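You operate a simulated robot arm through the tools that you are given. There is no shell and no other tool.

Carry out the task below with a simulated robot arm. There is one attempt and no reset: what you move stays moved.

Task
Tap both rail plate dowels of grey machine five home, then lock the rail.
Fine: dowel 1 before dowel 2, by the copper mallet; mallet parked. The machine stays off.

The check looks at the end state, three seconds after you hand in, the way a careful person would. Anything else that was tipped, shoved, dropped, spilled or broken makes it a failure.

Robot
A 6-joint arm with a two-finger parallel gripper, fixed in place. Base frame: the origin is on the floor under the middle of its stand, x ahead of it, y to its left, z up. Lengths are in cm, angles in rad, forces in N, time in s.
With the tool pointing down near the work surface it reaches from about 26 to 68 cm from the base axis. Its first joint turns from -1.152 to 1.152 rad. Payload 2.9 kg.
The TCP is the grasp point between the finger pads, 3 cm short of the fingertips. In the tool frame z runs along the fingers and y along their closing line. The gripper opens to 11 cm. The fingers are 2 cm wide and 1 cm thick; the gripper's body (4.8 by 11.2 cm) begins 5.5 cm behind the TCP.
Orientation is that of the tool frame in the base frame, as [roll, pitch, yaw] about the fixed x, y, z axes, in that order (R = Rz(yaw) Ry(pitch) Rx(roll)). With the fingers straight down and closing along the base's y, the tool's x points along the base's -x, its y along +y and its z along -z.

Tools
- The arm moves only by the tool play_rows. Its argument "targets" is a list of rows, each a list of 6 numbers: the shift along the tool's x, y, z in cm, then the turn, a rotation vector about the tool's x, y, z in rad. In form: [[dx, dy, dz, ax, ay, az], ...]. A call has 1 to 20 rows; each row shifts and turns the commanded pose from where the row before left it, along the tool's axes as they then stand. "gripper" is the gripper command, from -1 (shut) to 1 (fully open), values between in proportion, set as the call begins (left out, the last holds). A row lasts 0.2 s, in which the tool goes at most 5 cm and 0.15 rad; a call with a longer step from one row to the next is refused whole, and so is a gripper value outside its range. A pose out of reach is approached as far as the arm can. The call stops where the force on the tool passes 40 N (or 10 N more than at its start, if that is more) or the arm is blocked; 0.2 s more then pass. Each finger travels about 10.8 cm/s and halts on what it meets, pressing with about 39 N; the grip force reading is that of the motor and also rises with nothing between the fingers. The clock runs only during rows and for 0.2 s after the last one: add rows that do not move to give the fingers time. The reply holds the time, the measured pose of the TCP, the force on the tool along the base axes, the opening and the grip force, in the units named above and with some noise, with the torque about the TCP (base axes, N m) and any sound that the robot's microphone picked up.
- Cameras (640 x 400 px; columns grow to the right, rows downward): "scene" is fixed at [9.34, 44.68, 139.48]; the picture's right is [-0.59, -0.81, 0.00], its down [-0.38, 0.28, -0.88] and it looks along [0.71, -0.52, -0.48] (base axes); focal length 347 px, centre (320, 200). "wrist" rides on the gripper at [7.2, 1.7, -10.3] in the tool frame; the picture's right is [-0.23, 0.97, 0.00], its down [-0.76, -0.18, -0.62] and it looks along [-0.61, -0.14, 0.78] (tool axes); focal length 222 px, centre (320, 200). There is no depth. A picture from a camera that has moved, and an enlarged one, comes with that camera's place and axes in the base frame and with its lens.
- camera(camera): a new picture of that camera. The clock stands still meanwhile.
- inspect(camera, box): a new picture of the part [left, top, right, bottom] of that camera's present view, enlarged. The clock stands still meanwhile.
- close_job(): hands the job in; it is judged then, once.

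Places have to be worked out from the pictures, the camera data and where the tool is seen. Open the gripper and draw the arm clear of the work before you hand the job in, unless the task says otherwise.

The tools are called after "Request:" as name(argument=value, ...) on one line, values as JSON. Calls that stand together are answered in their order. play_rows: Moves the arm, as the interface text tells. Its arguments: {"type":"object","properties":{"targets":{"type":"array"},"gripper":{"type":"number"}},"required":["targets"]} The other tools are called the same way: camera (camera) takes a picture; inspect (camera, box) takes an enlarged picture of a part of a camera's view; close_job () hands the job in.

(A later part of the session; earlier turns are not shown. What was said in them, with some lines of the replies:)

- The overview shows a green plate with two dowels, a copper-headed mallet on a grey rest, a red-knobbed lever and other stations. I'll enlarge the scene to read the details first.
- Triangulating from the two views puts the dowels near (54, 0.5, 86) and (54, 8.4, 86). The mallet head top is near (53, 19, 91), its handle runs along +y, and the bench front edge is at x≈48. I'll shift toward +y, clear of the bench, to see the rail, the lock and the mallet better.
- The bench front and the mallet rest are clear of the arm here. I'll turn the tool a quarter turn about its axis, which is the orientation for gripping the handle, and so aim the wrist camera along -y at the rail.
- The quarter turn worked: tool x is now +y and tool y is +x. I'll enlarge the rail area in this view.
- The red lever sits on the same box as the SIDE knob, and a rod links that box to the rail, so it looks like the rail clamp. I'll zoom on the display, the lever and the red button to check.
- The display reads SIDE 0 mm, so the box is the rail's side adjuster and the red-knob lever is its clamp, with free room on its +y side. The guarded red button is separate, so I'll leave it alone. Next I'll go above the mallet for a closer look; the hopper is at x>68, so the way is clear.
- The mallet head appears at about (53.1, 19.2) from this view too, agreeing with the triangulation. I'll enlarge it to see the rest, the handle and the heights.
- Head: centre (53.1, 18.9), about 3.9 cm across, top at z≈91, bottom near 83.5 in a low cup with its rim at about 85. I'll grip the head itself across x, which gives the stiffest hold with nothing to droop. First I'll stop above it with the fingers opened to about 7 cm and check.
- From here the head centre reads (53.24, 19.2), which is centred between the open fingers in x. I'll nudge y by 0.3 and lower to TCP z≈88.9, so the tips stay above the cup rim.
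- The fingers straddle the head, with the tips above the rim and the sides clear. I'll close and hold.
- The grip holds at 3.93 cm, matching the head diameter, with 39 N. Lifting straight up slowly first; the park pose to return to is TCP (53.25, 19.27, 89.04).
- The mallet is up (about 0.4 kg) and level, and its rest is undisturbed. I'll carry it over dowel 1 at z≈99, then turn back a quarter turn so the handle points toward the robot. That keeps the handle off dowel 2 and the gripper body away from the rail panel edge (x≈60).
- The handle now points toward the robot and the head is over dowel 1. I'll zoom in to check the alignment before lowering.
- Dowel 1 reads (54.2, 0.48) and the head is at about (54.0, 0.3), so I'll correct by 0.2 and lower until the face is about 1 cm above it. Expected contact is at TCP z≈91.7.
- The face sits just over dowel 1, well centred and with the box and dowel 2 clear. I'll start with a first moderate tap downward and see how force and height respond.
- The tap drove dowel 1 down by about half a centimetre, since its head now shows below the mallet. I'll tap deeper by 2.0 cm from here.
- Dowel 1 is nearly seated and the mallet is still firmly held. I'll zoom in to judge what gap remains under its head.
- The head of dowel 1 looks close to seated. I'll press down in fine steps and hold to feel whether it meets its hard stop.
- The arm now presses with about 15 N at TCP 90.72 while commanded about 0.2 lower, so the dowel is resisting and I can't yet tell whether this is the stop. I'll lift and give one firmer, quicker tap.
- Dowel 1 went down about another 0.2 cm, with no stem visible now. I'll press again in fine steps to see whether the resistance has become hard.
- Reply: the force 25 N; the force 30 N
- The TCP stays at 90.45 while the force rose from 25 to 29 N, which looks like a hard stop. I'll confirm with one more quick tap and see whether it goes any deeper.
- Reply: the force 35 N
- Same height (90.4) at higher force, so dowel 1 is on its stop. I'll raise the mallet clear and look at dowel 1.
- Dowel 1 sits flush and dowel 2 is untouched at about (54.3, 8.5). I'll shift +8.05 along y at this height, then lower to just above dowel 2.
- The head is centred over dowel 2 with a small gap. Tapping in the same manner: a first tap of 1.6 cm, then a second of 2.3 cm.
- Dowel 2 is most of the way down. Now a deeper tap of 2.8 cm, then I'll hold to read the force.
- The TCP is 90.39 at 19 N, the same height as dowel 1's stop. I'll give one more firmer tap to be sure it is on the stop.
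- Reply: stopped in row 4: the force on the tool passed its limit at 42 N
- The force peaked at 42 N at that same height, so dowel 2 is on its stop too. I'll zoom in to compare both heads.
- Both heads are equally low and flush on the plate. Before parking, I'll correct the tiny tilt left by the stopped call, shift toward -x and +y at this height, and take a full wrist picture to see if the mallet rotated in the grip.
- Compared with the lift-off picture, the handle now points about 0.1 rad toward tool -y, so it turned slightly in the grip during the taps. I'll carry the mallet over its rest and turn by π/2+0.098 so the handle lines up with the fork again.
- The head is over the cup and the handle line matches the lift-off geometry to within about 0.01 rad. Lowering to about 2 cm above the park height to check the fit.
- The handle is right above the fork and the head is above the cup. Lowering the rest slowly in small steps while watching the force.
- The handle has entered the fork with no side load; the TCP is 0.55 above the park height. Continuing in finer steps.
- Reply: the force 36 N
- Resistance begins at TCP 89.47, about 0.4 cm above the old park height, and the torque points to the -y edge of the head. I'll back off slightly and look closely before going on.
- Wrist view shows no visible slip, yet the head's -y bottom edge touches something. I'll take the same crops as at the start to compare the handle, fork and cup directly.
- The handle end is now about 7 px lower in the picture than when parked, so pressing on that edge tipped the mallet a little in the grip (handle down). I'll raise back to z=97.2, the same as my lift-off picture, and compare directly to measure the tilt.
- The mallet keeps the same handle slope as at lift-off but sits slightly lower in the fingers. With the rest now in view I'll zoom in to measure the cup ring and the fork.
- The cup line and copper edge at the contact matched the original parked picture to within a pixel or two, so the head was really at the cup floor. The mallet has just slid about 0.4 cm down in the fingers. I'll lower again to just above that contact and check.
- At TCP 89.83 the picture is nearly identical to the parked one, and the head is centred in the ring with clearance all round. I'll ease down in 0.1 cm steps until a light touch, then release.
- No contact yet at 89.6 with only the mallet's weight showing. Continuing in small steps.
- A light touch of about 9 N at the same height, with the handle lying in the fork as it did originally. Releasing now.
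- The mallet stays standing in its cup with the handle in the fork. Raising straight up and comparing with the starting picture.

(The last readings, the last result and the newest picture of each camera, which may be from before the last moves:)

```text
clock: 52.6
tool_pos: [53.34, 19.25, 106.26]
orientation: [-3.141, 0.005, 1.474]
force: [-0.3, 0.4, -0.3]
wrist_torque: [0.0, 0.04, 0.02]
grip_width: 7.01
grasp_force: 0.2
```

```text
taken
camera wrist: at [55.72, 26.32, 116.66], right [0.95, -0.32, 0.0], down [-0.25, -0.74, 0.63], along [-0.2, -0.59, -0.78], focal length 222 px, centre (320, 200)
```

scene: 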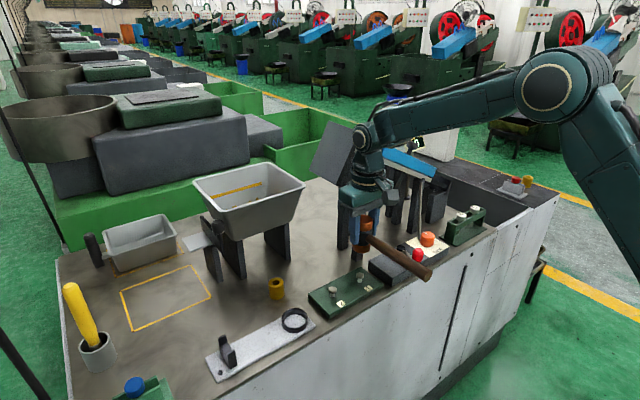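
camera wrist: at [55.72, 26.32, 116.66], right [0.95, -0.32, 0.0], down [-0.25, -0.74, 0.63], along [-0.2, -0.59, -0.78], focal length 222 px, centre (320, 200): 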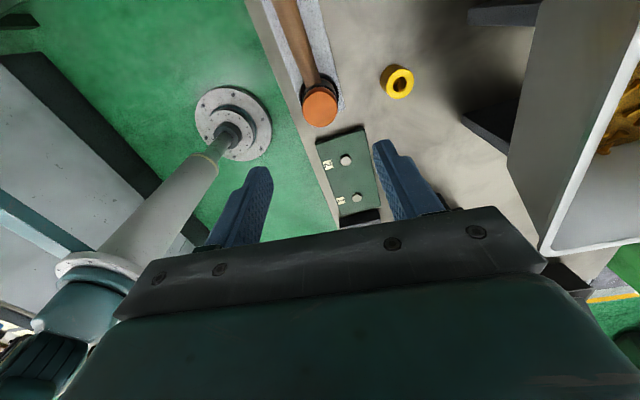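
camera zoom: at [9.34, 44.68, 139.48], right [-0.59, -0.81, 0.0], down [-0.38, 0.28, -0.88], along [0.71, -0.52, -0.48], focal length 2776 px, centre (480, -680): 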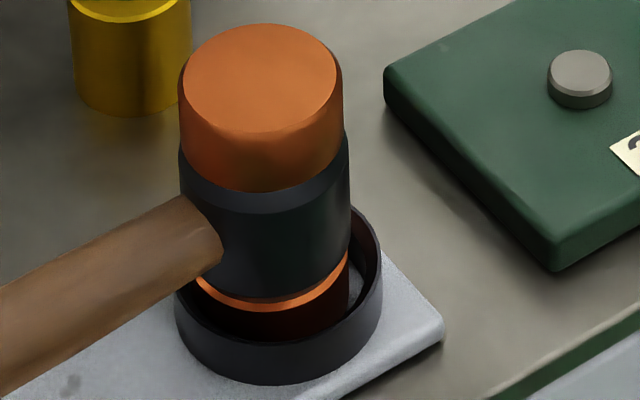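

The mallet is parked upright in its cup with the handle in the fork, and both dowels are flush. Next is the rail lock lever, at hub ≈(54.7, -13.8) with the red knob ≈(48.7, -12.7). I'll move in front of the box at a safe height and turn the tool back to look at it.

Request:
play_rows(targets=[[-2.0, -1.0, -0.5, 0, 0, 0], [-3.0, -1.25, -0.5, 0, 0, 0], [-3.0, -1.25, -0.5, 0, 0, 0], [-3.0, -1.25, -0.5, 0, 0, 0], [-3.0, -1.25, -0.5, 0, 0, 0], [-3.0, -1.25, -0.5, 0, 0, 0], [-3.0, -1.25, -0.5, 0, 0, 0], [-3.0, -1.3, -0.5, 0, 0, 0], [0, 0, 0, 0, 0, 0]], gripper=0.0)

Request:
play_rows(targets=[[0, 0, 0, 0, 0, -0.139], [0, 0, 0, 0, 0, -0.139], [0, 0, 0, 0, 0, -0.139], [0, 0, 0, 0, 0, -0.139], [0, 0, 0, 0, 0, -0.139], [0, 0, 0, 0, 0, -0.139], [0, 0, 0, 0, 0, -0.139], [0, 0, 0, 0, 0, -0.139], [0, 0, 0, 0, 0, -0.139], [0, 0, 0, 0, 0, -0.139], [0, 0, 0, 0, 0, -0.139], [0, 0, 0, 0, 0, -0.139], [0, 0, 0, 0, 0, 0], [0, 0, 0, 0, 0, 0]], gripper=0.0)

Request:
camera(camera="wrist")

Request:
camera(camera="scene")

```text
clock: 54.6
tool_pos: [41.37, -2.77, 110.5]
orientation: [-3.139, 0.0, 1.474]
force: [-1.1, 0.4, 0.1]
wrist_torque: [0.0, -0.02, -0.02]
grip_width: 5.5
grasp_force: 0.1
```

```text
clock: 57.6
tool_pos: [41.22, -2.73, 110.44]
orientation: [-3.14, 0.001, -3.141]
force: [0.2, -0.5, -0.4]
wrist_torque: [0.02, 0.02, 0.0]
grip_width: 5.49
grasp_force: 0.3
```

```text
taken
camera wrist: at [34.17, -0.91, 120.76], right [0.23, 0.97, 0.0], down [0.76, -0.18, 0.62], along [0.61, -0.14, -0.78], focal length 222 px, centre (320, 200)
```

wrist: 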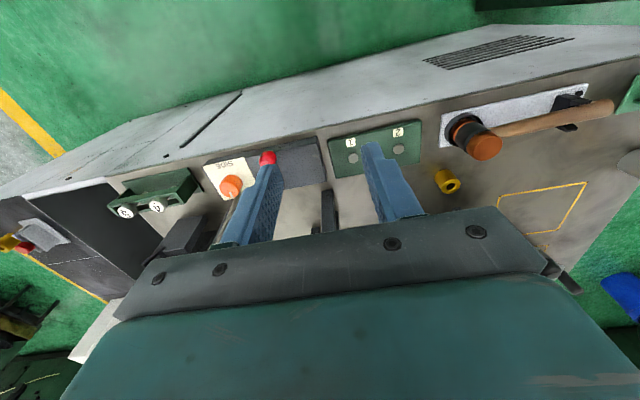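

```text
taken
```

scene: 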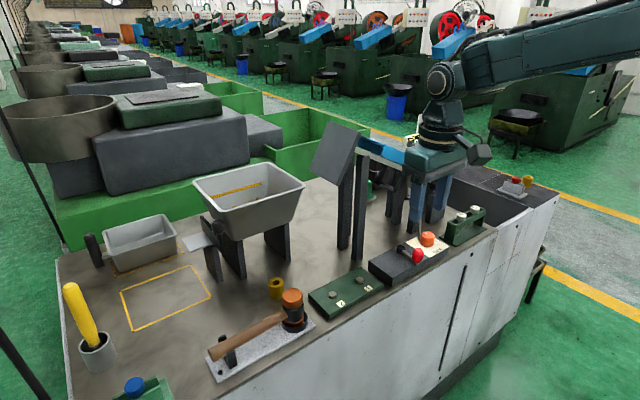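

The left finger blocks the lever here. I'll slide to y≈-13 and somewhat lower, still in front of the bench edge, so the lever shows between the fingers.

Request:
play_rows(targets=[[0, -2.5, 1.0, 0, 0, 0], [0, -2.5, 2.0, 0, 0, 0], [0, -2.5, 2.0, 0, 0, 0], [0, -2.5, 2.0, 0, 0, 0], [0, 0, 2.0, 0, 0, 0], [0, 0, 0, 0, 0, 0], [0, 0, 0, 0, 0, 0]], gripper=0.2)

Request:
camera(camera="wrist")

Request:
inspect(camera="wrist", box=[220, 40, 440, 200])

```text
clock: 59.2
tool_pos: [41.39, -12.56, 101.31]
orientation: [-3.141, -0.002, -3.14]
force: [-0.7, 0.7, -0.3]
wrist_torque: [-0.01, 0.03, 0.0]
grip_width: 6.59
grasp_force: 0.0
```

```text
taken
camera wrist: at [34.2, -10.82, 111.76], right [0.23, 0.97, 0.0], down [0.76, -0.18, 0.62], along [0.61, -0.14, -0.78], focal length 222 px, centre (320, 200)
```

wrist: 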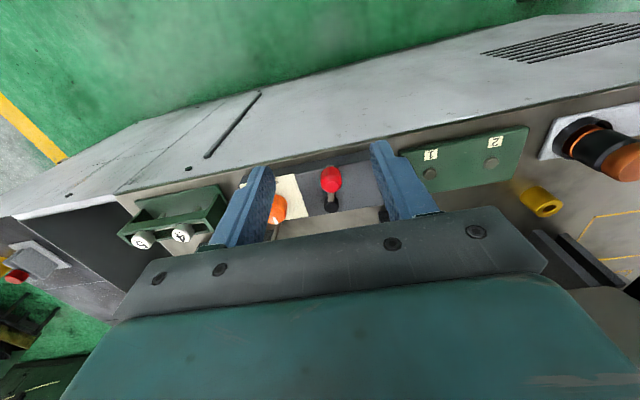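

```text
2.50 times, centred on (330, 120) of wrist
camera zoom: at [34.2, -10.82, 111.76], right [0.23, 0.97, 0.0], down [0.76, -0.18, 0.62], along [0.61, -0.14, -0.78], focal length 555 px, centre (295, 400)
```

zoom: 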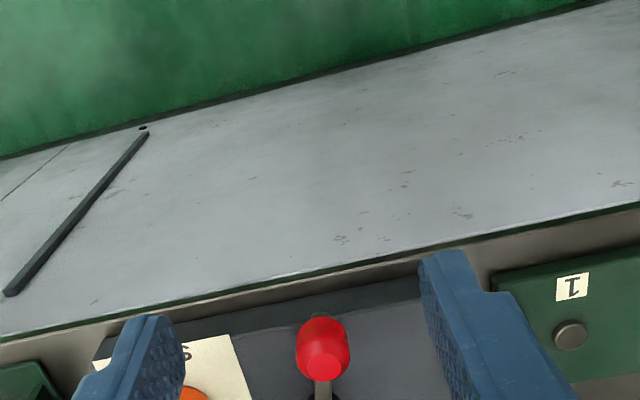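

The red knob is between the fingers' directions now. I'll zoom in on the lever itself from both cameras.

Request:
inspect(camera="wrist", box=[270, 150, 390, 220])

Request:
inspect(camera="scene", box=[380, 225, 450, 280])

```text
5.33 times, centred on (330, 185) of wrist
camera zoom: at [34.2, -10.82, 111.76], right [0.23, 0.97, 0.0], down [0.76, -0.18, 0.62], along [0.61, -0.14, -0.78], focal length 1185 px, centre (267, 280)
```

zoom: 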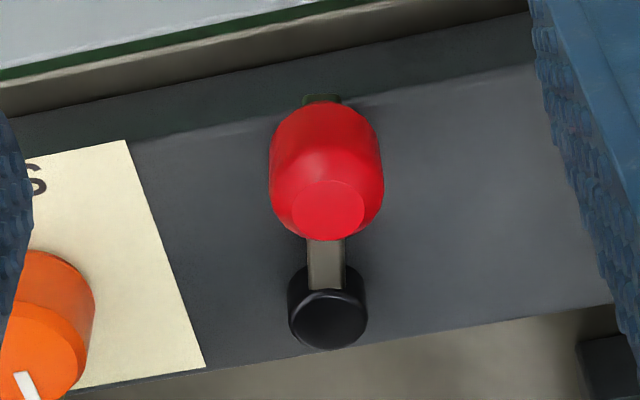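

```text
7.27 times, centred on (415, 252) of scene
camera zoom: at [9.34, 44.68, 139.48], right [-0.59, -0.81, 0.0], down [-0.38, 0.28, -0.88], along [0.71, -0.52, -0.48], focal length 2524 px, centre (-371, -182)
```

zoom: 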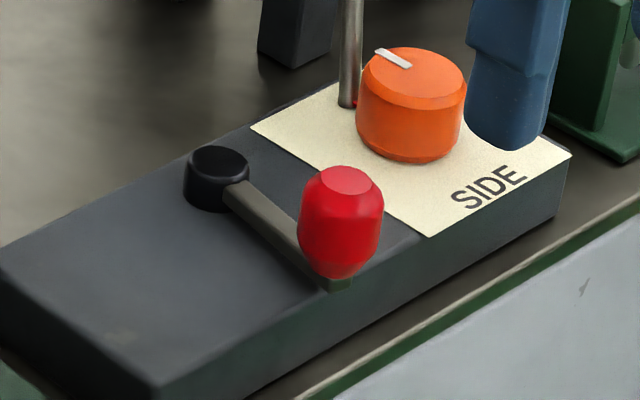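

The lever is a flat arm turning about a vertical hub at (54.8, -13.9), with the red knob at (48.8, -12.8) and its top at z≈90.6. Turning toward -y would run into the orange SIDE knob, so locking must be toward +y, over the empty part of the box. I'll close the fingers and place them beside the knob on its -y side, first staying above.

Request:
play_rows(targets=[[-1.9, -1.2, 0, 0, 0, 0], [-2.5, -1.6, 0, 0, 0, 0], [-2.5, -1.6, 0, 0, 0, 0], [0, 0, 2.5, 0, 0, 0], [0, 0, 2.5, 0, 0, 0], [0, 0, 0, 0, 0, 0], [0, 0, 0, 0, 0, 0]], gripper=-1.0)

Request:
camera(camera="wrist")

Request:
inspect(camera="scene", box=[360, 190, 480, 290])

```text
clock: 60.8
tool_pos: [48.2, -16.97, 96.57]
orientation: [-3.141, -0.003, 3.141]
force: [0.0, -1.2, 0.6]
wrist_torque: [-0.01, -0.01, -0.05]
grip_width: 0.01
grasp_force: 37.8
```

```text
taken
camera wrist: at [41.01, -15.3, 106.87], right [0.23, 0.97, 0.0], down [0.76, -0.18, 0.62], along [0.61, -0.14, -0.78], focal length 222 px, centre (320, 200)
```

wrist: 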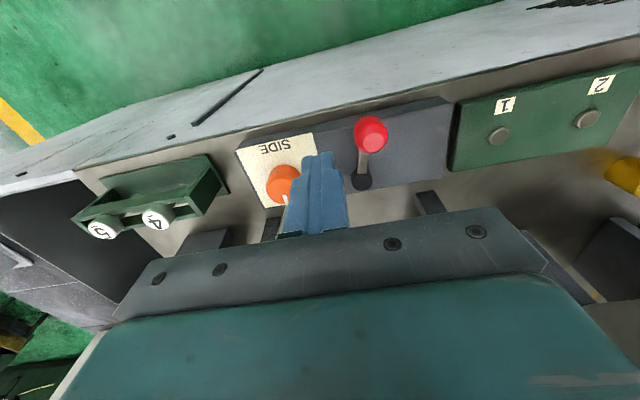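

```text
4.00 times, centred on (420, 240) of scene
camera zoom: at [9.34, 44.68, 139.48], right [-0.59, -0.81, 0.0], down [-0.38, 0.28, -0.88], along [0.71, -0.52, -0.48], focal length 1388 px, centre (-80, 40)
```

zoom: 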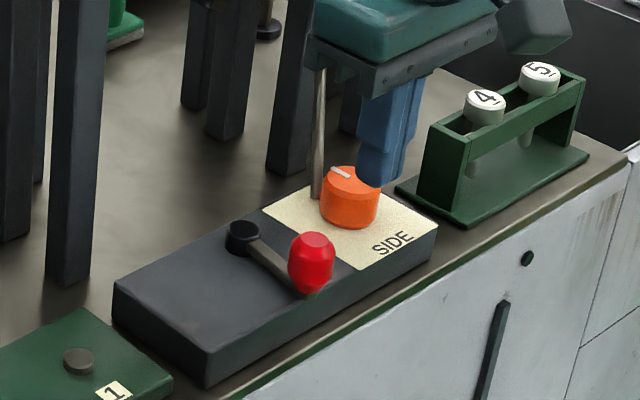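

The orange knob is at (52.6, -21.7), over 6 cm from the closed fingers, and the red knob is clear on the +y side. Lowering to TCP z≈90.9.

Request:
play_rows(targets=[[0, 0, 2.0, 0, 0, 0], [0, 0, 2.0, 0, 0, 0], [0, 0, 1.2, 0, 0, 0], [0, 0, 0.5, 0, 0, 0], [0, 0, 0, 0, 0, 0], [0, 0, 0, 0, 0, 0]], gripper=-1.0)

Request:
camera(camera="wrist")

Request:
inspect(camera="scene", box=[360, 190, 480, 290])

```text
clock: 62.2
tool_pos: [48.16, -16.89, 90.81]
orientation: [-3.139, -0.002, -3.141]
force: [-0.5, -0.6, -0.5]
wrist_torque: [-0.03, 0.02, 0.0]
grip_width: 0.02
grasp_force: 37.8
```

```text
taken
camera wrist: at [40.93, -15.25, 101.14], right [0.23, 0.97, 0.0], down [0.76, -0.18, 0.62], along [0.61, -0.14, -0.78], focal length 222 px, centre (320, 200)
```

wrist: 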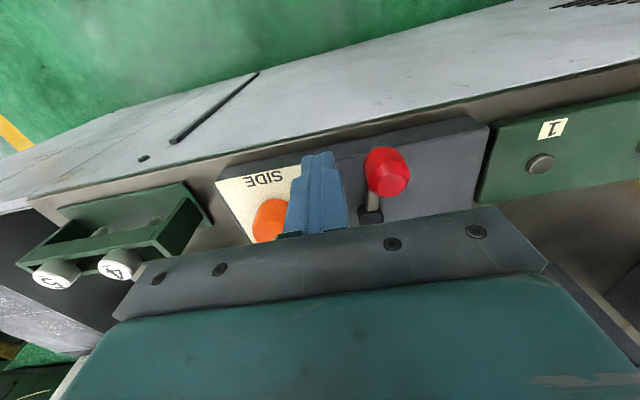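

```text
4.00 times, centred on (420, 240) of scene
camera zoom: at [9.34, 44.68, 139.48], right [-0.59, -0.81, 0.0], down [-0.38, 0.28, -0.88], along [0.71, -0.52, -0.48], focal length 1388 px, centre (-80, 40)
```

zoom: 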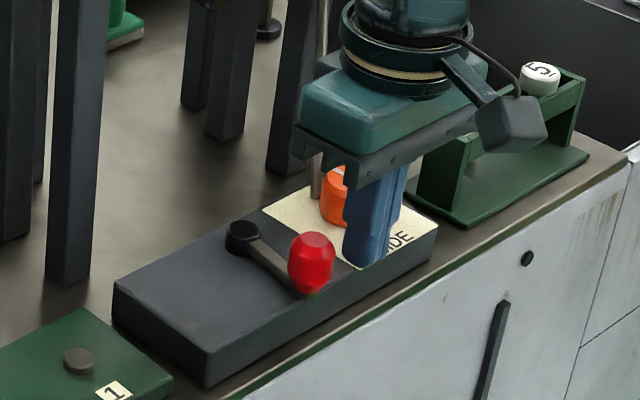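

The fingers are down beside the knob with about a centimetre to go. I'll push +y gently to turn the lever the first 10–15° and read the force.

Request:
play_rows(targets=[[-0.06, 0.7, 0, 0, 0, 0], [-0.06, 0.7, 0, 0, 0, 0], [0, 0.3, 0, 0, 0, 0], [0.09, 0.51, 0, 0, 0, 0], [0.08, 0.51, 0, 0, 0, 0], [0, 0, 0, 0, 0, 0]], gripper=-1.0)

Request:
camera(camera="wrist")

Request:
inspect(camera="scene", box=[360, 190, 480, 290])

```text
clock: 63.6
tool_pos: [48.11, -14.4, 90.86]
orientation: [-3.139, -0.002, -3.141]
force: [2.2, -2.3, -0.2]
wrist_torque: [-0.05, -0.03, -0.03]
grip_width: 0.0
grasp_force: 38.0
```

```text
taken
camera wrist: at [40.98, -12.63, 101.11], right [0.23, 0.97, 0.0], down [0.76, -0.18, 0.62], along [0.61, -0.14, -0.78], focal length 222 px, centre (320, 200)
```

wrist: 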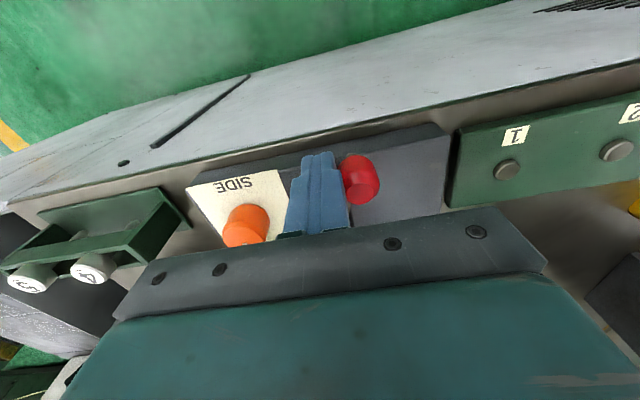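

```text
4.00 times, centred on (420, 240) of scene
camera zoom: at [9.34, 44.67, 139.49], right [-0.59, -0.81, 0.0], down [-0.38, 0.28, -0.88], along [0.71, -0.52, -0.48], focal length 1388 px, centre (-80, 40)
```

zoom: 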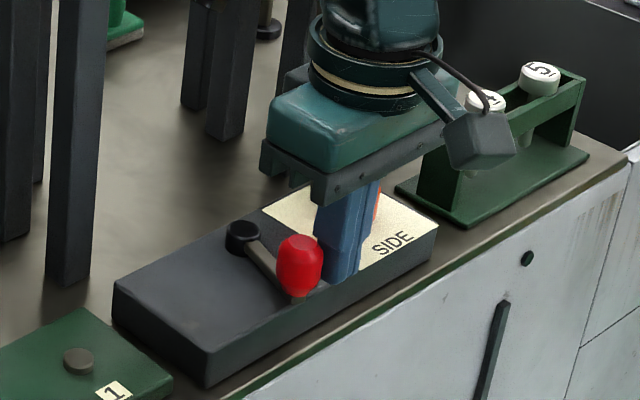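

The lever turns easily toward +y with only about 3 N. Continuing along the arc in small steps.

Request:
play_rows(targets=[[0, 0.54, 0, 0, 0, 0], [-0.01, 0.55, 0, 0, 0, 0], [-0.09, 0.55, 0, 0, 0, 0], [-0.13, 0.55, 0, 0, 0, 0], [-0.19, 0.55, 0, 0, 0, 0], [-0.24, 0.54, 0, 0, 0, 0], [0, 0, 0, 0, 0, 0]], gripper=-1.0)

Request:
camera(camera="wrist")

Request:
inspect(camera="scene", box=[360, 190, 480, 290])

```text
clock: 65.2
tool_pos: [48.78, -10.98, 90.67]
orientation: [-3.141, -0.003, 3.141]
force: [0.1, -0.1, -0.1]
wrist_torque: [-0.02, 0.01, 0.01]
grip_width: 0.05
grasp_force: 37.5
```

```text
taken
camera wrist: at [41.63, -9.25, 101.09], right [0.23, 0.97, 0.0], down [0.76, -0.18, 0.62], along [0.61, -0.14, -0.78], focal length 222 px, centre (320, 200)
```

wrist: 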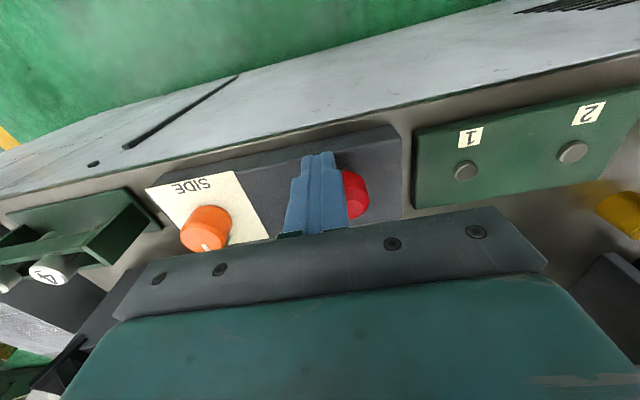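

```text
4.00 times, centred on (420, 240) of scene
camera zoom: at [9.33, 44.68, 139.48], right [-0.59, -0.81, 0.0], down [-0.38, 0.28, -0.88], along [0.71, -0.52, -0.48], focal length 1388 px, centre (-80, 40)
```

zoom: 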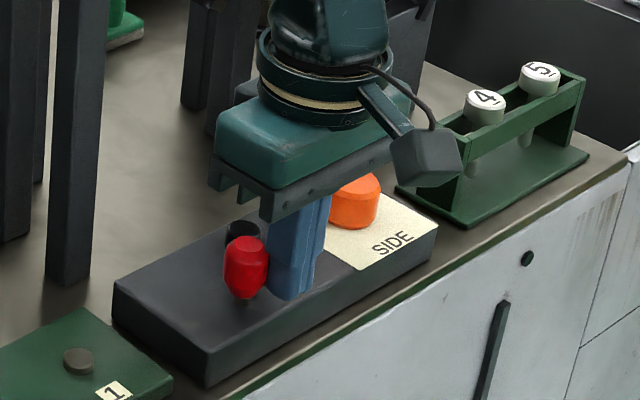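

The knob is following, at about 40° so far. Continuing along the arc toward the +y position.

Request:
play_rows(targets=[[-0.32, 0.51, 0, 0, 0, 0], [-0.33, 0.51, 0, 0, 0, 0], [-0.43, 0.45, 0, 0, 0, 0], [-0.43, 0.44, 0, 0, 0, 0], [-0.52, 0.37, 0, 0, 0, 0], [-0.52, 0.36, 0, 0, 0, 0], [0, 0, 0, 0, 0, 0]], gripper=-1.0)

Request:
camera(camera="wrist")

Request:
inspect(camera="scene", box=[360, 190, 480, 290])

```text
clock: 66.8
tool_pos: [51.31, -8.53, 90.63]
orientation: [-3.14, 0.0, 3.141]
force: [-0.3, 0.3, 0.1]
wrist_torque: [0.03, -0.02, 0.0]
grip_width: 0.0
grasp_force: 37.7
```

```text
taken
camera wrist: at [44.19, -6.77, 101.09], right [0.23, 0.97, 0.0], down [0.76, -0.18, 0.62], along [0.61, -0.14, -0.78], focal length 222 px, centre (320, 200)
```

wrist: 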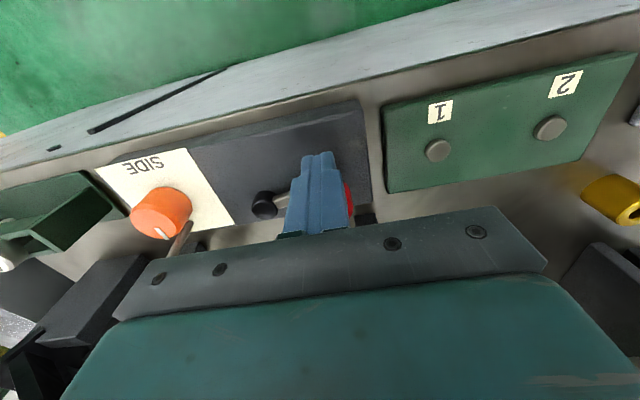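

```text
4.00 times, centred on (420, 240) of scene
camera zoom: at [9.34, 44.68, 139.48], right [-0.59, -0.81, 0.0], down [-0.38, 0.28, -0.88], along [0.71, -0.52, -0.48], focal length 1388 px, centre (-80, 40)
```

zoom: 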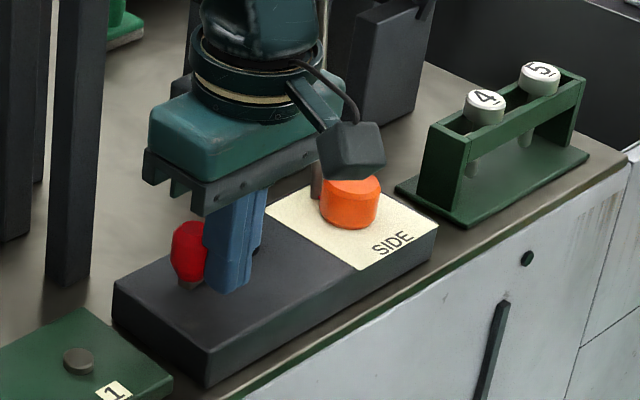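

The lever now points nearly along +y. I'll continue in smaller steps to find its end stop.

Request:
play_rows(targets=[[-0.4, 0.17, 0, 0, 0, 0], [-0.4, 0.17, 0, 0, 0, 0], [-0.39, 0.17, 0, 0, 0, 0], [0, 0, 0, 0, 0, 0]], gripper=-1.0)

Request:
inspect(camera="scene", box=[360, 190, 480, 290])

Request:
camera(camera="wrist")

```text
clock: 67.5
tool_pos: [51.69, -8.16, 90.35]
orientation: [-3.138, -0.025, 3.131]
force: [-8.9, -0.9, 3.5]
wrist_torque: [-0.02, 0.17, 0.0]
grip_width: 0.01
grasp_force: 37.7
stopped in row 3: the force on the tool passed its limit at 44 N (the readings are from after the stop); the commanded pose is now the measured one
```

```text
4.00 times, centred on (420, 240) of scene
camera zoom: at [9.31, 44.68, 139.49], right [-0.59, -0.81, 0.0], down [-0.38, 0.28, -0.88], along [0.71, -0.52, -0.47], focal length 1388 px, centre (-80, 40)
```

zoom: 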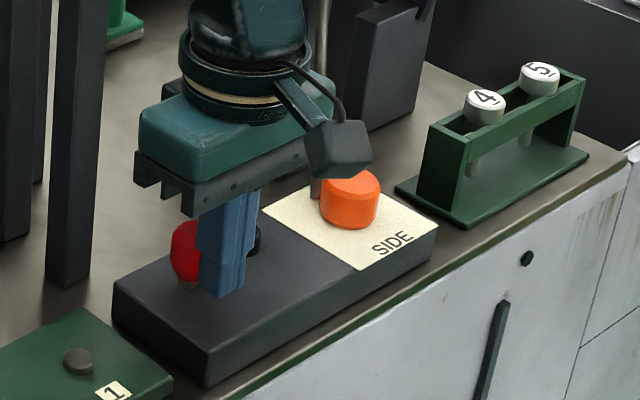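

```text
taken
camera wrist: at [44.67, -6.45, 101.02], right [0.24, 0.97, -0.01], down [0.78, -0.18, 0.6], along [0.59, -0.15, -0.8], focal length 222 px, centre (320, 200)
```

wrist: 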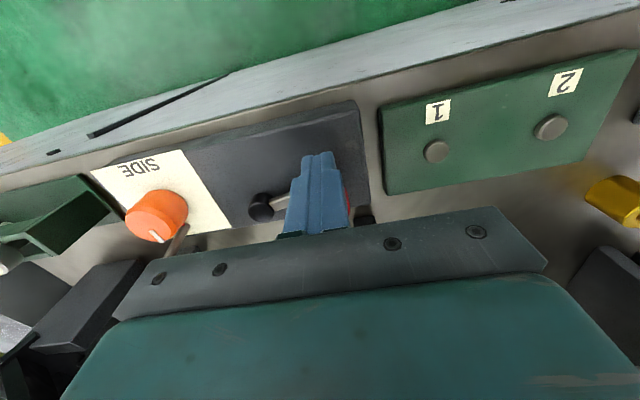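

The push was stopped at 44 N with the lever pointing about +y, so that looks like its end stop. I'll back off the knob, correct the small tilt, and rise to look at the lever.

Request:
play_rows(targets=[[0.6, -0.1, 0, 0, 0, 0], [0.8, -0.1, 0, -0.0035, -0.025, -0.0106], [0.6, 0, -1.0, 0, 0, 0], [0, 0, -3.0, 0, 0, 0], [0, 0, -3.5, 0, 0, 0], [1.5, 0, -3.0, 0, 0, 0], [0, 0, 0, 0, 0, 0]], gripper=-1.0)

Request:
camera(camera="wrist")

Request:
inspect(camera="scene", box=[360, 190, 480, 290])

```text
clock: 69.2
tool_pos: [48.07, -8.54, 101.11]
orientation: [3.14, 0.005, -3.137]
force: [-0.7, 0.6, 0.2]
wrist_torque: [0.01, -0.03, -0.02]
grip_width: 0.0
grasp_force: 37.6
```

```text
taken
camera wrist: at [40.82, -6.67, 111.41], right [0.22, 0.97, 0.0], down [0.76, -0.18, 0.63], along [0.61, -0.14, -0.78], focal length 222 px, centre (320, 200)
```

wrist: 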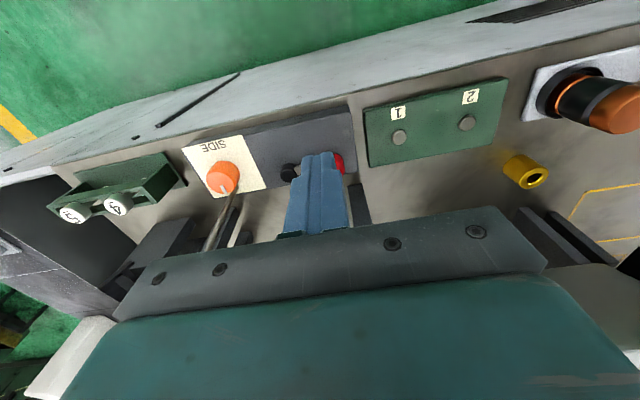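

```text
4.00 times, centred on (420, 240) of scene
camera zoom: at [9.34, 44.68, 139.48], right [-0.59, -0.81, 0.0], down [-0.38, 0.28, -0.88], along [0.71, -0.52, -0.48], focal length 1388 px, centre (-80, 40)
```

zoom: 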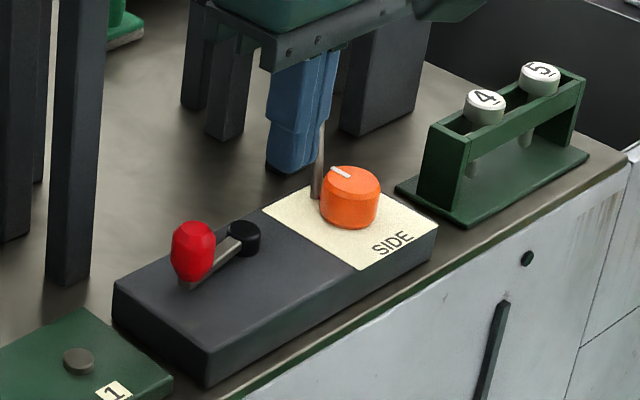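

The lever now points along +y and stays there, and the orange SIDE knob is unchanged. I'll check the display and the rail for any sign of the lock, and look at the lever angle closely.

Request:
inspect(camera="scene", box=[395, 120, 445, 160])

Request:
inspect(camera="scene", box=[380, 225, 450, 280])

Request:
inspect(camera="scene", box=[300, 110, 480, 230])

```text
10.00 times, centred on (420, 140) of scene
camera zoom: at [9.34, 44.68, 139.48], right [-0.59, -0.81, 0.0], down [-0.38, 0.28, -0.88], along [0.71, -0.52, -0.48], focal length 3470 px, centre (-680, 800)
```

zoom: 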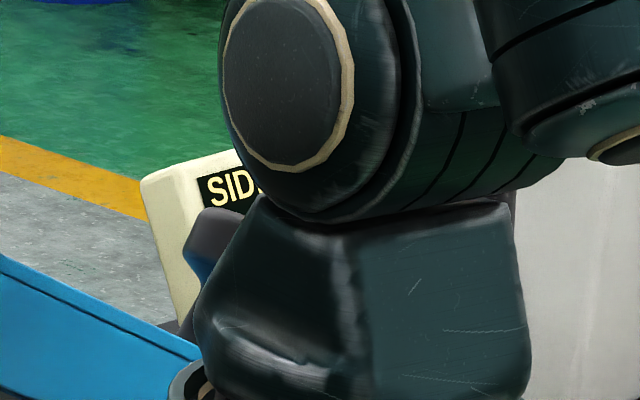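

```text
7.27 times, centred on (415, 252) of scene
camera zoom: at [9.34, 44.68, 139.48], right [-0.59, -0.81, 0.0], down [-0.38, 0.28, -0.88], along [0.71, -0.52, -0.48], focal length 2524 px, centre (-371, -182)
```

zoom: 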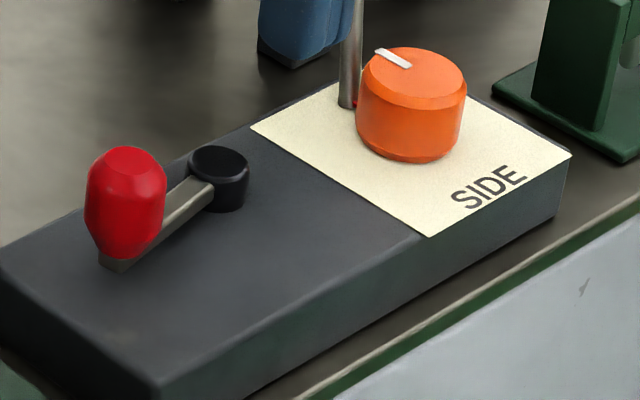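

```text
3.33 times, centred on (390, 170) of scene
camera zoom: at [9.34, 44.68, 139.48], right [-0.59, -0.81, 0.0], down [-0.38, 0.28, -0.88], along [0.71, -0.52, -0.48], focal length 1157 px, centre (87, 300)
```

zoom: 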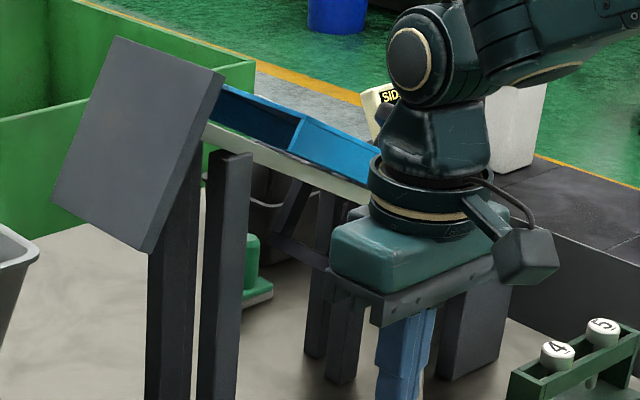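

The lever has swung about 70° and rests roughly parallel to the box. I'll press once more, slowly and squarely, to confirm this is a true end stop and not an unfinished throw.

Request:
play_rows(targets=[[-0.8, 0.3, 2.0, 0, 0, 0], [-0.7, 0.3, 2.5, 0, 0, 0], [0, 0, 2.5, 0, 0, 0], [0, 0, 2.0, 0, 0, 0], [0, 0, 1.2, 0, 0, 0], [0, 0, 0, 0, 0, 0]], gripper=-1.0)

Request:
play_rows(targets=[[-0.5, 0, 0, 0, 0, 0], [-0.4, 0, 0, 0, 0, 0], [-0.3, 0, 0, 0, 0, 0], [-0.2, 0, 0, 0, 0, 0], [0, 0, 0, 0, 0, 0]], gripper=-1.0)

```text
clock: 70.5
tool_pos: [49.6, -7.68, 90.88]
orientation: [-3.141, 0.004, -3.139]
force: [0.5, 0.7, -0.4]
wrist_torque: [-0.03, 0.01, 0.03]
grip_width: 0.0
grasp_force: 37.6
```

```text
clock: 71.8
tool_pos: [51.06, -7.83, 90.8]
orientation: [-3.141, 0.005, -3.138]
force: [0.0, 0.0, 0.6]
wrist_torque: [-0.01, -0.02, 0.01]
grip_width: 0.0
grasp_force: 37.6
```

No contact yet at x=51.06. Continuing in 0.1–0.15 cm steps until the knob resists.

Request:
play_rows(targets=[[-0.15, 0, 0, 0, 0, 0], [-0.15, 0, 0, 0, 0, 0], [-0.1, 0, 0, 0, 0, 0], [0, 0, 0, 0, 0, 0]], gripper=-1.0)

Request:
play_rows(targets=[[-0.1, 0, 0, 0, 0, 0], [-0.1, 0, 0, 0, 0, 0], [0, 0, 0, 0, 0, 0]], gripper=-1.0)

Request:
play_rows(targets=[[-0.1, 0, 0, 0, 0, 0], [-0.1, 0, 0, 0, 0, 0], [0, 0, 0, 0, 0, 0]], gripper=-1.0)

```text
clock: 72.8
tool_pos: [51.61, -7.91, 90.69]
orientation: [-3.141, 0.002, -3.137]
force: [-1.7, 0.3, 1.7]
wrist_torque: [-0.03, 0.03, 0.01]
grip_width: 0.02
grasp_force: 37.8
```

```text
clock: 73.5
tool_pos: [51.4, -7.93, 90.8]
orientation: [3.141, 0.002, -3.139]
force: [-17.7, 2.9, 5.8]
wrist_torque: [0.13, 0.35, 0.01]
grip_width: 0.0
grasp_force: 38.2
```

```text
clock: 74.3
tool_pos: [51.54, -7.82, 90.7]
orientation: [3.14, -0.006, -3.137]
force: [-29.7, 0.1, 12.8]
wrist_torque: [-0.05, 0.6, -0.07]
grip_width: 0.0
grasp_force: 37.8
```

The force climbs from 2 to 18 to 30 N with no movement, so the lever is on its hard stop and the rail is locked. Backing off, lifting away and drawing the arm clear.

Request:
play_rows(targets=[[0.6, 0, 0, 0, 0, 0], [1.0, 0, -0.5, 0, 0, 0], [1.0, 0, -2.5, 0, 0, 0], [1.0, 0, -3.5, 0, 0, 0], [1.5, 0, -4.0, 0, 0, 0], [2.0, 0, -4.0, 0, 0, 0], [2.0, 0, -4.0, 0, 0, 0], [2.0, 0, -4.0, 0, 0, 0], [1.5, 0, -4.0, 0, 0, 0], [0, 0, 0, 0, 0, 0]], gripper=-1.0)

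Request:
play_rows(targets=[[0, 0, -3.0, 0, 0, 0], [0, 0, 0, 0, 0, 0], [0, 0, 0, 0, 0, 0], [0, 0, 0, 0, 0, 0], [0, 0, 0, 0, 0, 0]], gripper=0.5)

Request:
camera(camera="scene")

Request:
camera(camera="wrist")

Request:
inspect(camera="scene", box=[290, 190, 510, 330])

Request:
inspect(camera="scene", box=[200, 250, 360, 390])

```text
clock: 76.5
tool_pos: [39.18, -7.97, 117.4]
orientation: [-3.141, 0.004, -3.141]
force: [0.0, 0.3, -0.4]
wrist_torque: [0.0, 0.03, -0.01]
grip_width: 0.0
grasp_force: 37.7
```

```text
clock: 77.8
tool_pos: [39.25, -7.89, 120.14]
orientation: [3.141, 0.003, -3.138]
force: [0.0, -0.1, -0.2]
wrist_torque: [0.0, -0.01, 0.08]
grip_width: 8.25
grasp_force: 0.0
```

```text
taken
```

scene: 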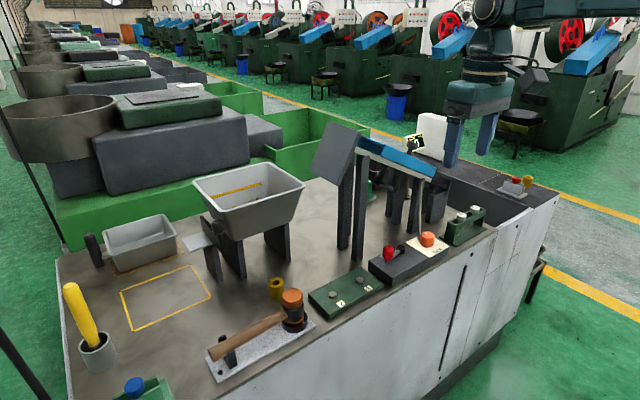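

```text
taken
camera wrist: at [32.03, -6.3, 130.51], right [0.22, 0.97, 0.0], down [0.76, -0.18, 0.63], along [0.61, -0.14, -0.78], focal length 222 px, centre (320, 200)
```

wrist: 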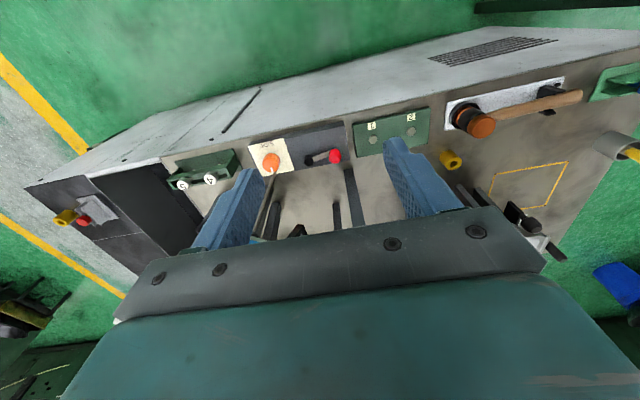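

```text
2.86 times, centred on (400, 260) of scene
camera zoom: at [9.34, 44.68, 139.48], right [-0.59, -0.81, 0.0], down [-0.38, 0.28, -0.88], along [0.71, -0.52, -0.48], focal length 992 px, centre (91, 29)
```

zoom: 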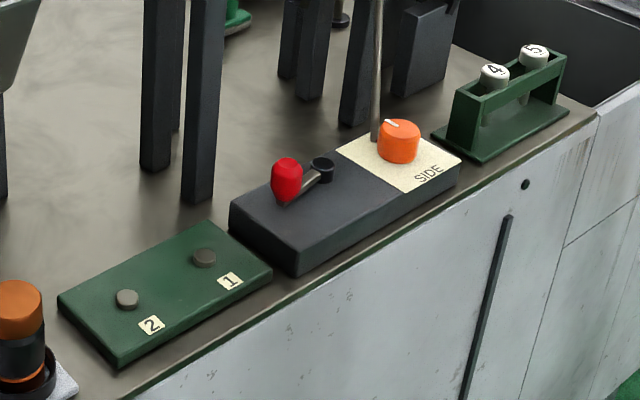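

```text
2.86 times, centred on (280, 320) of scene
camera zoom: at [9.34, 44.68, 139.48], right [-0.59, -0.81, 0.0], down [-0.38, 0.28, -0.88], along [0.71, -0.52, -0.48], focal length 992 px, centre (434, -143)
```

zoom: 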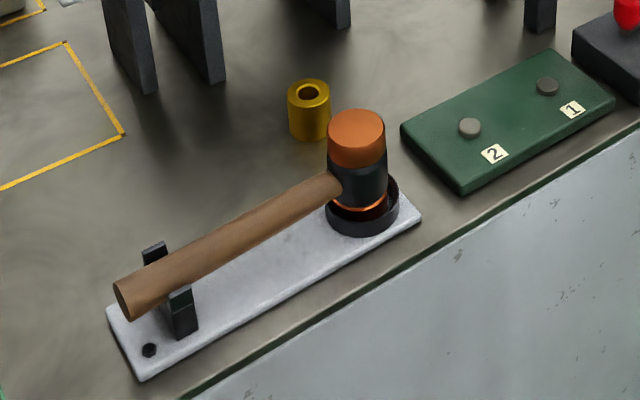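

Everything looks right: the lever is over, the SIDE knob is unmoved, the mallet is in its rest and the dowels look flush. Before handing in I'd like a low, near-level look under the dowel heads, so I'll shift in front of the plate, still off the bench, and tilt the camera up.

Request:
play_rows(targets=[[0.5, 3.0, 0, 0, 0, 0], [0, 3.0, 0, 0, 0, 0], [0, 3.0, 0, 0, 0, 0], [0, 2.6, 0, 0, 0, 0], [0, 0, 0, 0, -0.14, 0], [0, 0, 0, 0, -0.14, 0], [0, 0, 0, 0, -0.14, 0], [0, 0, 0, 0, -0.14, 0], [0, 0, 0, 0, -0.14, 0], [0, 0, 0, 0, 0, 0], [0, 0, 0, 0, 0, 0]], gripper=0.7)

Request:
camera(camera="wrist")

```text
clock: 80.2
tool_pos: [38.69, 3.73, 120.26]
orientation: [3.141, 0.704, -3.14]
force: [0.8, 0.6, -0.2]
wrist_torque: [0.01, -0.01, -0.01]
grip_width: 9.35
grasp_force: 0.1
```

```text
taken
camera wrist: at [26.48, 5.41, 123.5], right [0.17, 0.97, 0.15], down [0.18, -0.18, 0.97], along [0.97, -0.14, -0.2], focal length 222 px, centre (320, 200)
```

wrist: 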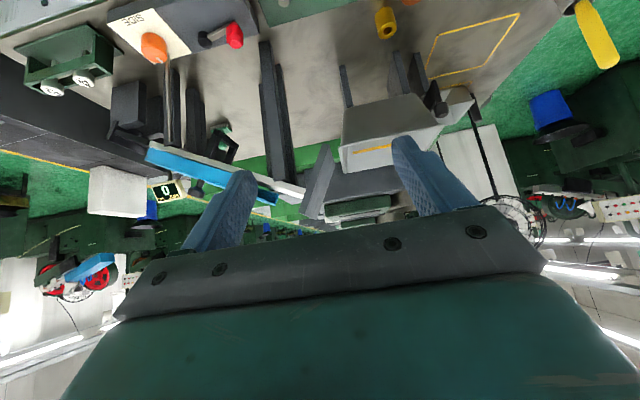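

The tilt works and the display still reads 0. Lowering straight down in front of the bench (x≈39, bench edge at 47.5).

Request:
play_rows(targets=[[2.58, 0, 3.06, 0, 0, 0], [2.58, 0, 3.06, 0, 0, 0], [2.58, 0, 3.06, 0, 0, 0], [2.58, 0, 3.06, 0, 0, 0], [2.58, 0, 3.06, 0, 0, 0], [2.58, 0, 3.06, 0, 0, 0], [2.58, 0, 3.06, 0, 0, 0], [0, 0, 0, 0, 0, 0], [0, 0, 0, 0, 0, 0]], gripper=0.7)

Request:
camera(camera="wrist")

Request:
inspect(camera="wrist", box=[230, 100, 430, 220])

```text
clock: 82.2
tool_pos: [38.61, 3.63, 92.52]
orientation: [3.139, 0.703, -3.139]
force: [-0.3, -0.5, 0.0]
wrist_torque: [-0.02, -0.02, -0.03]
grip_width: 9.32
grasp_force: 0.1
```

```text
taken
camera wrist: at [26.49, 5.29, 95.65], right [0.17, 0.97, 0.15], down [0.18, -0.18, 0.97], along [0.97, -0.14, -0.2], focal length 222 px, centre (320, 200)
```

wrist: 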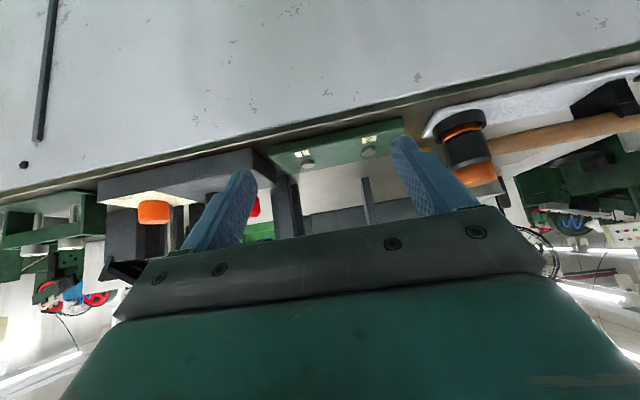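

```text
3.20 times, centred on (330, 160) of wrist
camera zoom: at [26.49, 5.29, 95.65], right [0.17, 0.97, 0.15], down [0.18, -0.18, 0.97], along [0.97, -0.14, -0.2], focal length 711 px, centre (288, 328)
```

zoom: 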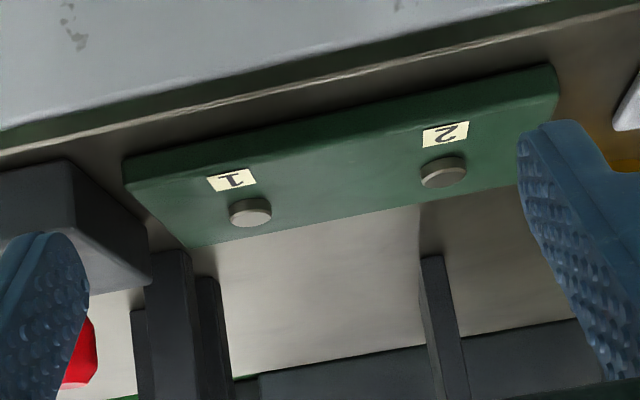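

Both heads can be seen from a lower angle now (the picture is upside down). Zooming right in on each dowel and on the parked mallet.

Request:
inspect(camera="wrist", box=[290, 145, 390, 185])

Request:
inspect(camera="wrist", box=[420, 70, 640, 210])

```text
6.40 times, centred on (340, 165) of wrist
camera zoom: at [26.49, 5.29, 95.65], right [0.17, 0.97, 0.15], down [0.18, -0.18, 0.97], along [0.97, -0.14, -0.2], focal length 1422 px, centre (192, 424)
```

zoom: 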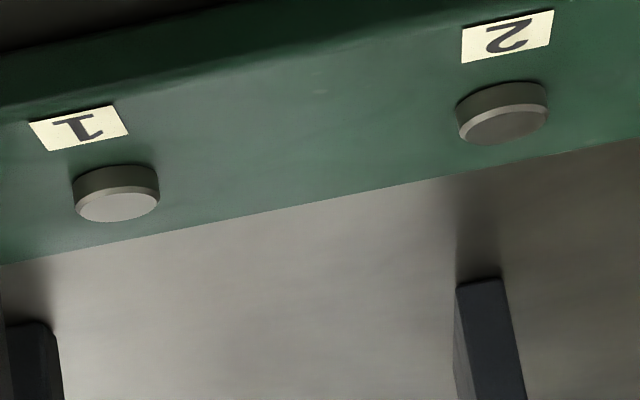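

```text
2.86 times, centred on (530, 140) of wrist
camera zoom: at [26.49, 5.29, 95.65], right [0.17, 0.97, 0.15], down [0.18, -0.18, 0.97], along [0.97, -0.14, -0.2], focal length 635 px, centre (-280, 371)
```

zoom: 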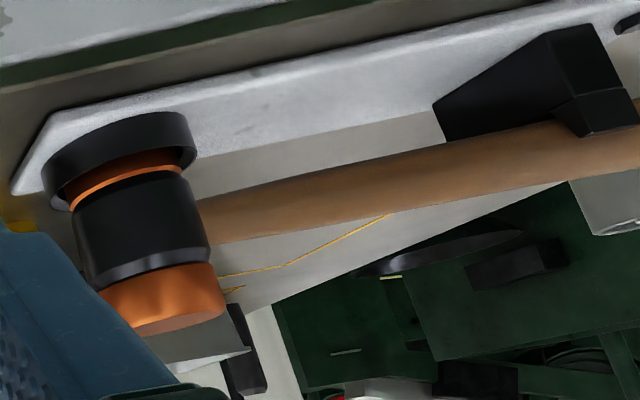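

Both dowel heads sit flat on the plate with equal height, and the mallet is seated in the cup with its handle in the fork. I'll rise straight back up and level the tool, well clear of the work.

Request:
play_rows(targets=[[-2.58, 0, -3.06, 0, 0, 0], [-2.58, 0, -3.06, 0, 0, 0], [-2.58, 0, -3.06, 0, 0, 0], [-2.58, 0, -3.06, 0, 0, 0], [-2.58, 0, -3.06, 0, 0, 0], [-2.58, 0, -3.06, 0, 0, 0], [-2.58, 0, -3.06, 0, 0, 0], [0, 0, 0, 0, 0.14, 0], [0, 0, 0, 0, 0.14, 0], [0, 0, 0, 0, 0.14, 0], [0, 0, 0, 0, 0.14, 0], [0, 0, 0, 0, 0.14, 0], [0, 0, 0, 0, 0, 0], [0, 0, 0, 0, 0, 0]], gripper=1.0)

Request:
camera(camera="scene")

```text
clock: 85.2
tool_pos: [38.7, 3.73, 120.25]
orientation: [-3.141, 0.004, -3.138]
force: [-0.3, 1.7, 0.1]
wrist_torque: [0.03, 0.0, 0.02]
grip_width: 11.01
grasp_force: 0.1
```

```text
taken
```

scene: 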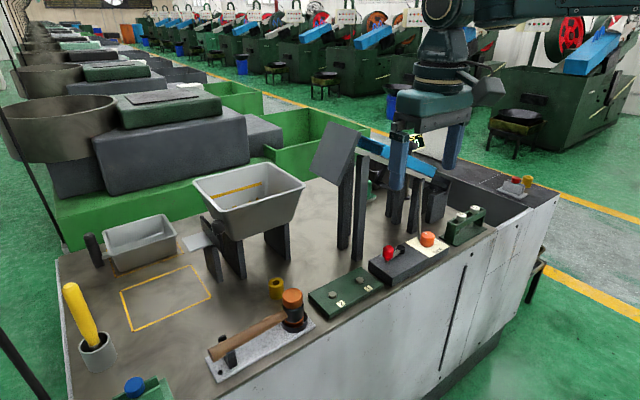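

The final view shows both dowels home, the lever on its lock stop and the mallet parked. The SIDE knob and red button are untouched, the display last read 0, and the gripper is open with the arm clear. Handing in.

Request:
close_job()

```text
The job is handed in.
```

I tapped both rail plate dowels home with the copper mallet, dowel 1 before dowel 2. I then parked the mallet and locked the rail. The job is handed in; I haven't seen the check's verdict.

- **Dowels:** Both were driven until they stopped moving under a firm push. A low-angle picture shows both heads flat on the plate at equal height.
- **Mallet:** It stands in its cup with the handle in the fork. It slid and turned slightly in the grip during the taps, so the handle end now sits about half a centimetre lower than before.
- **Rail lock:** I turned the red-knob lever about 70° to its hard stop, where it stayed. It carries no label: I took it for the lock because it shares a box with the SIDE adjuster. I turned it that way because the other way is blocked by the orange knob. Nothing on the display showed a lock either way.
- **Machine:** The guarded red button and the SIDE knob were not touched, and the display still read 0 when last checked.

Nothing else on the bench looked moved in the last picture. The gripper is open and the arm is clear of the work.
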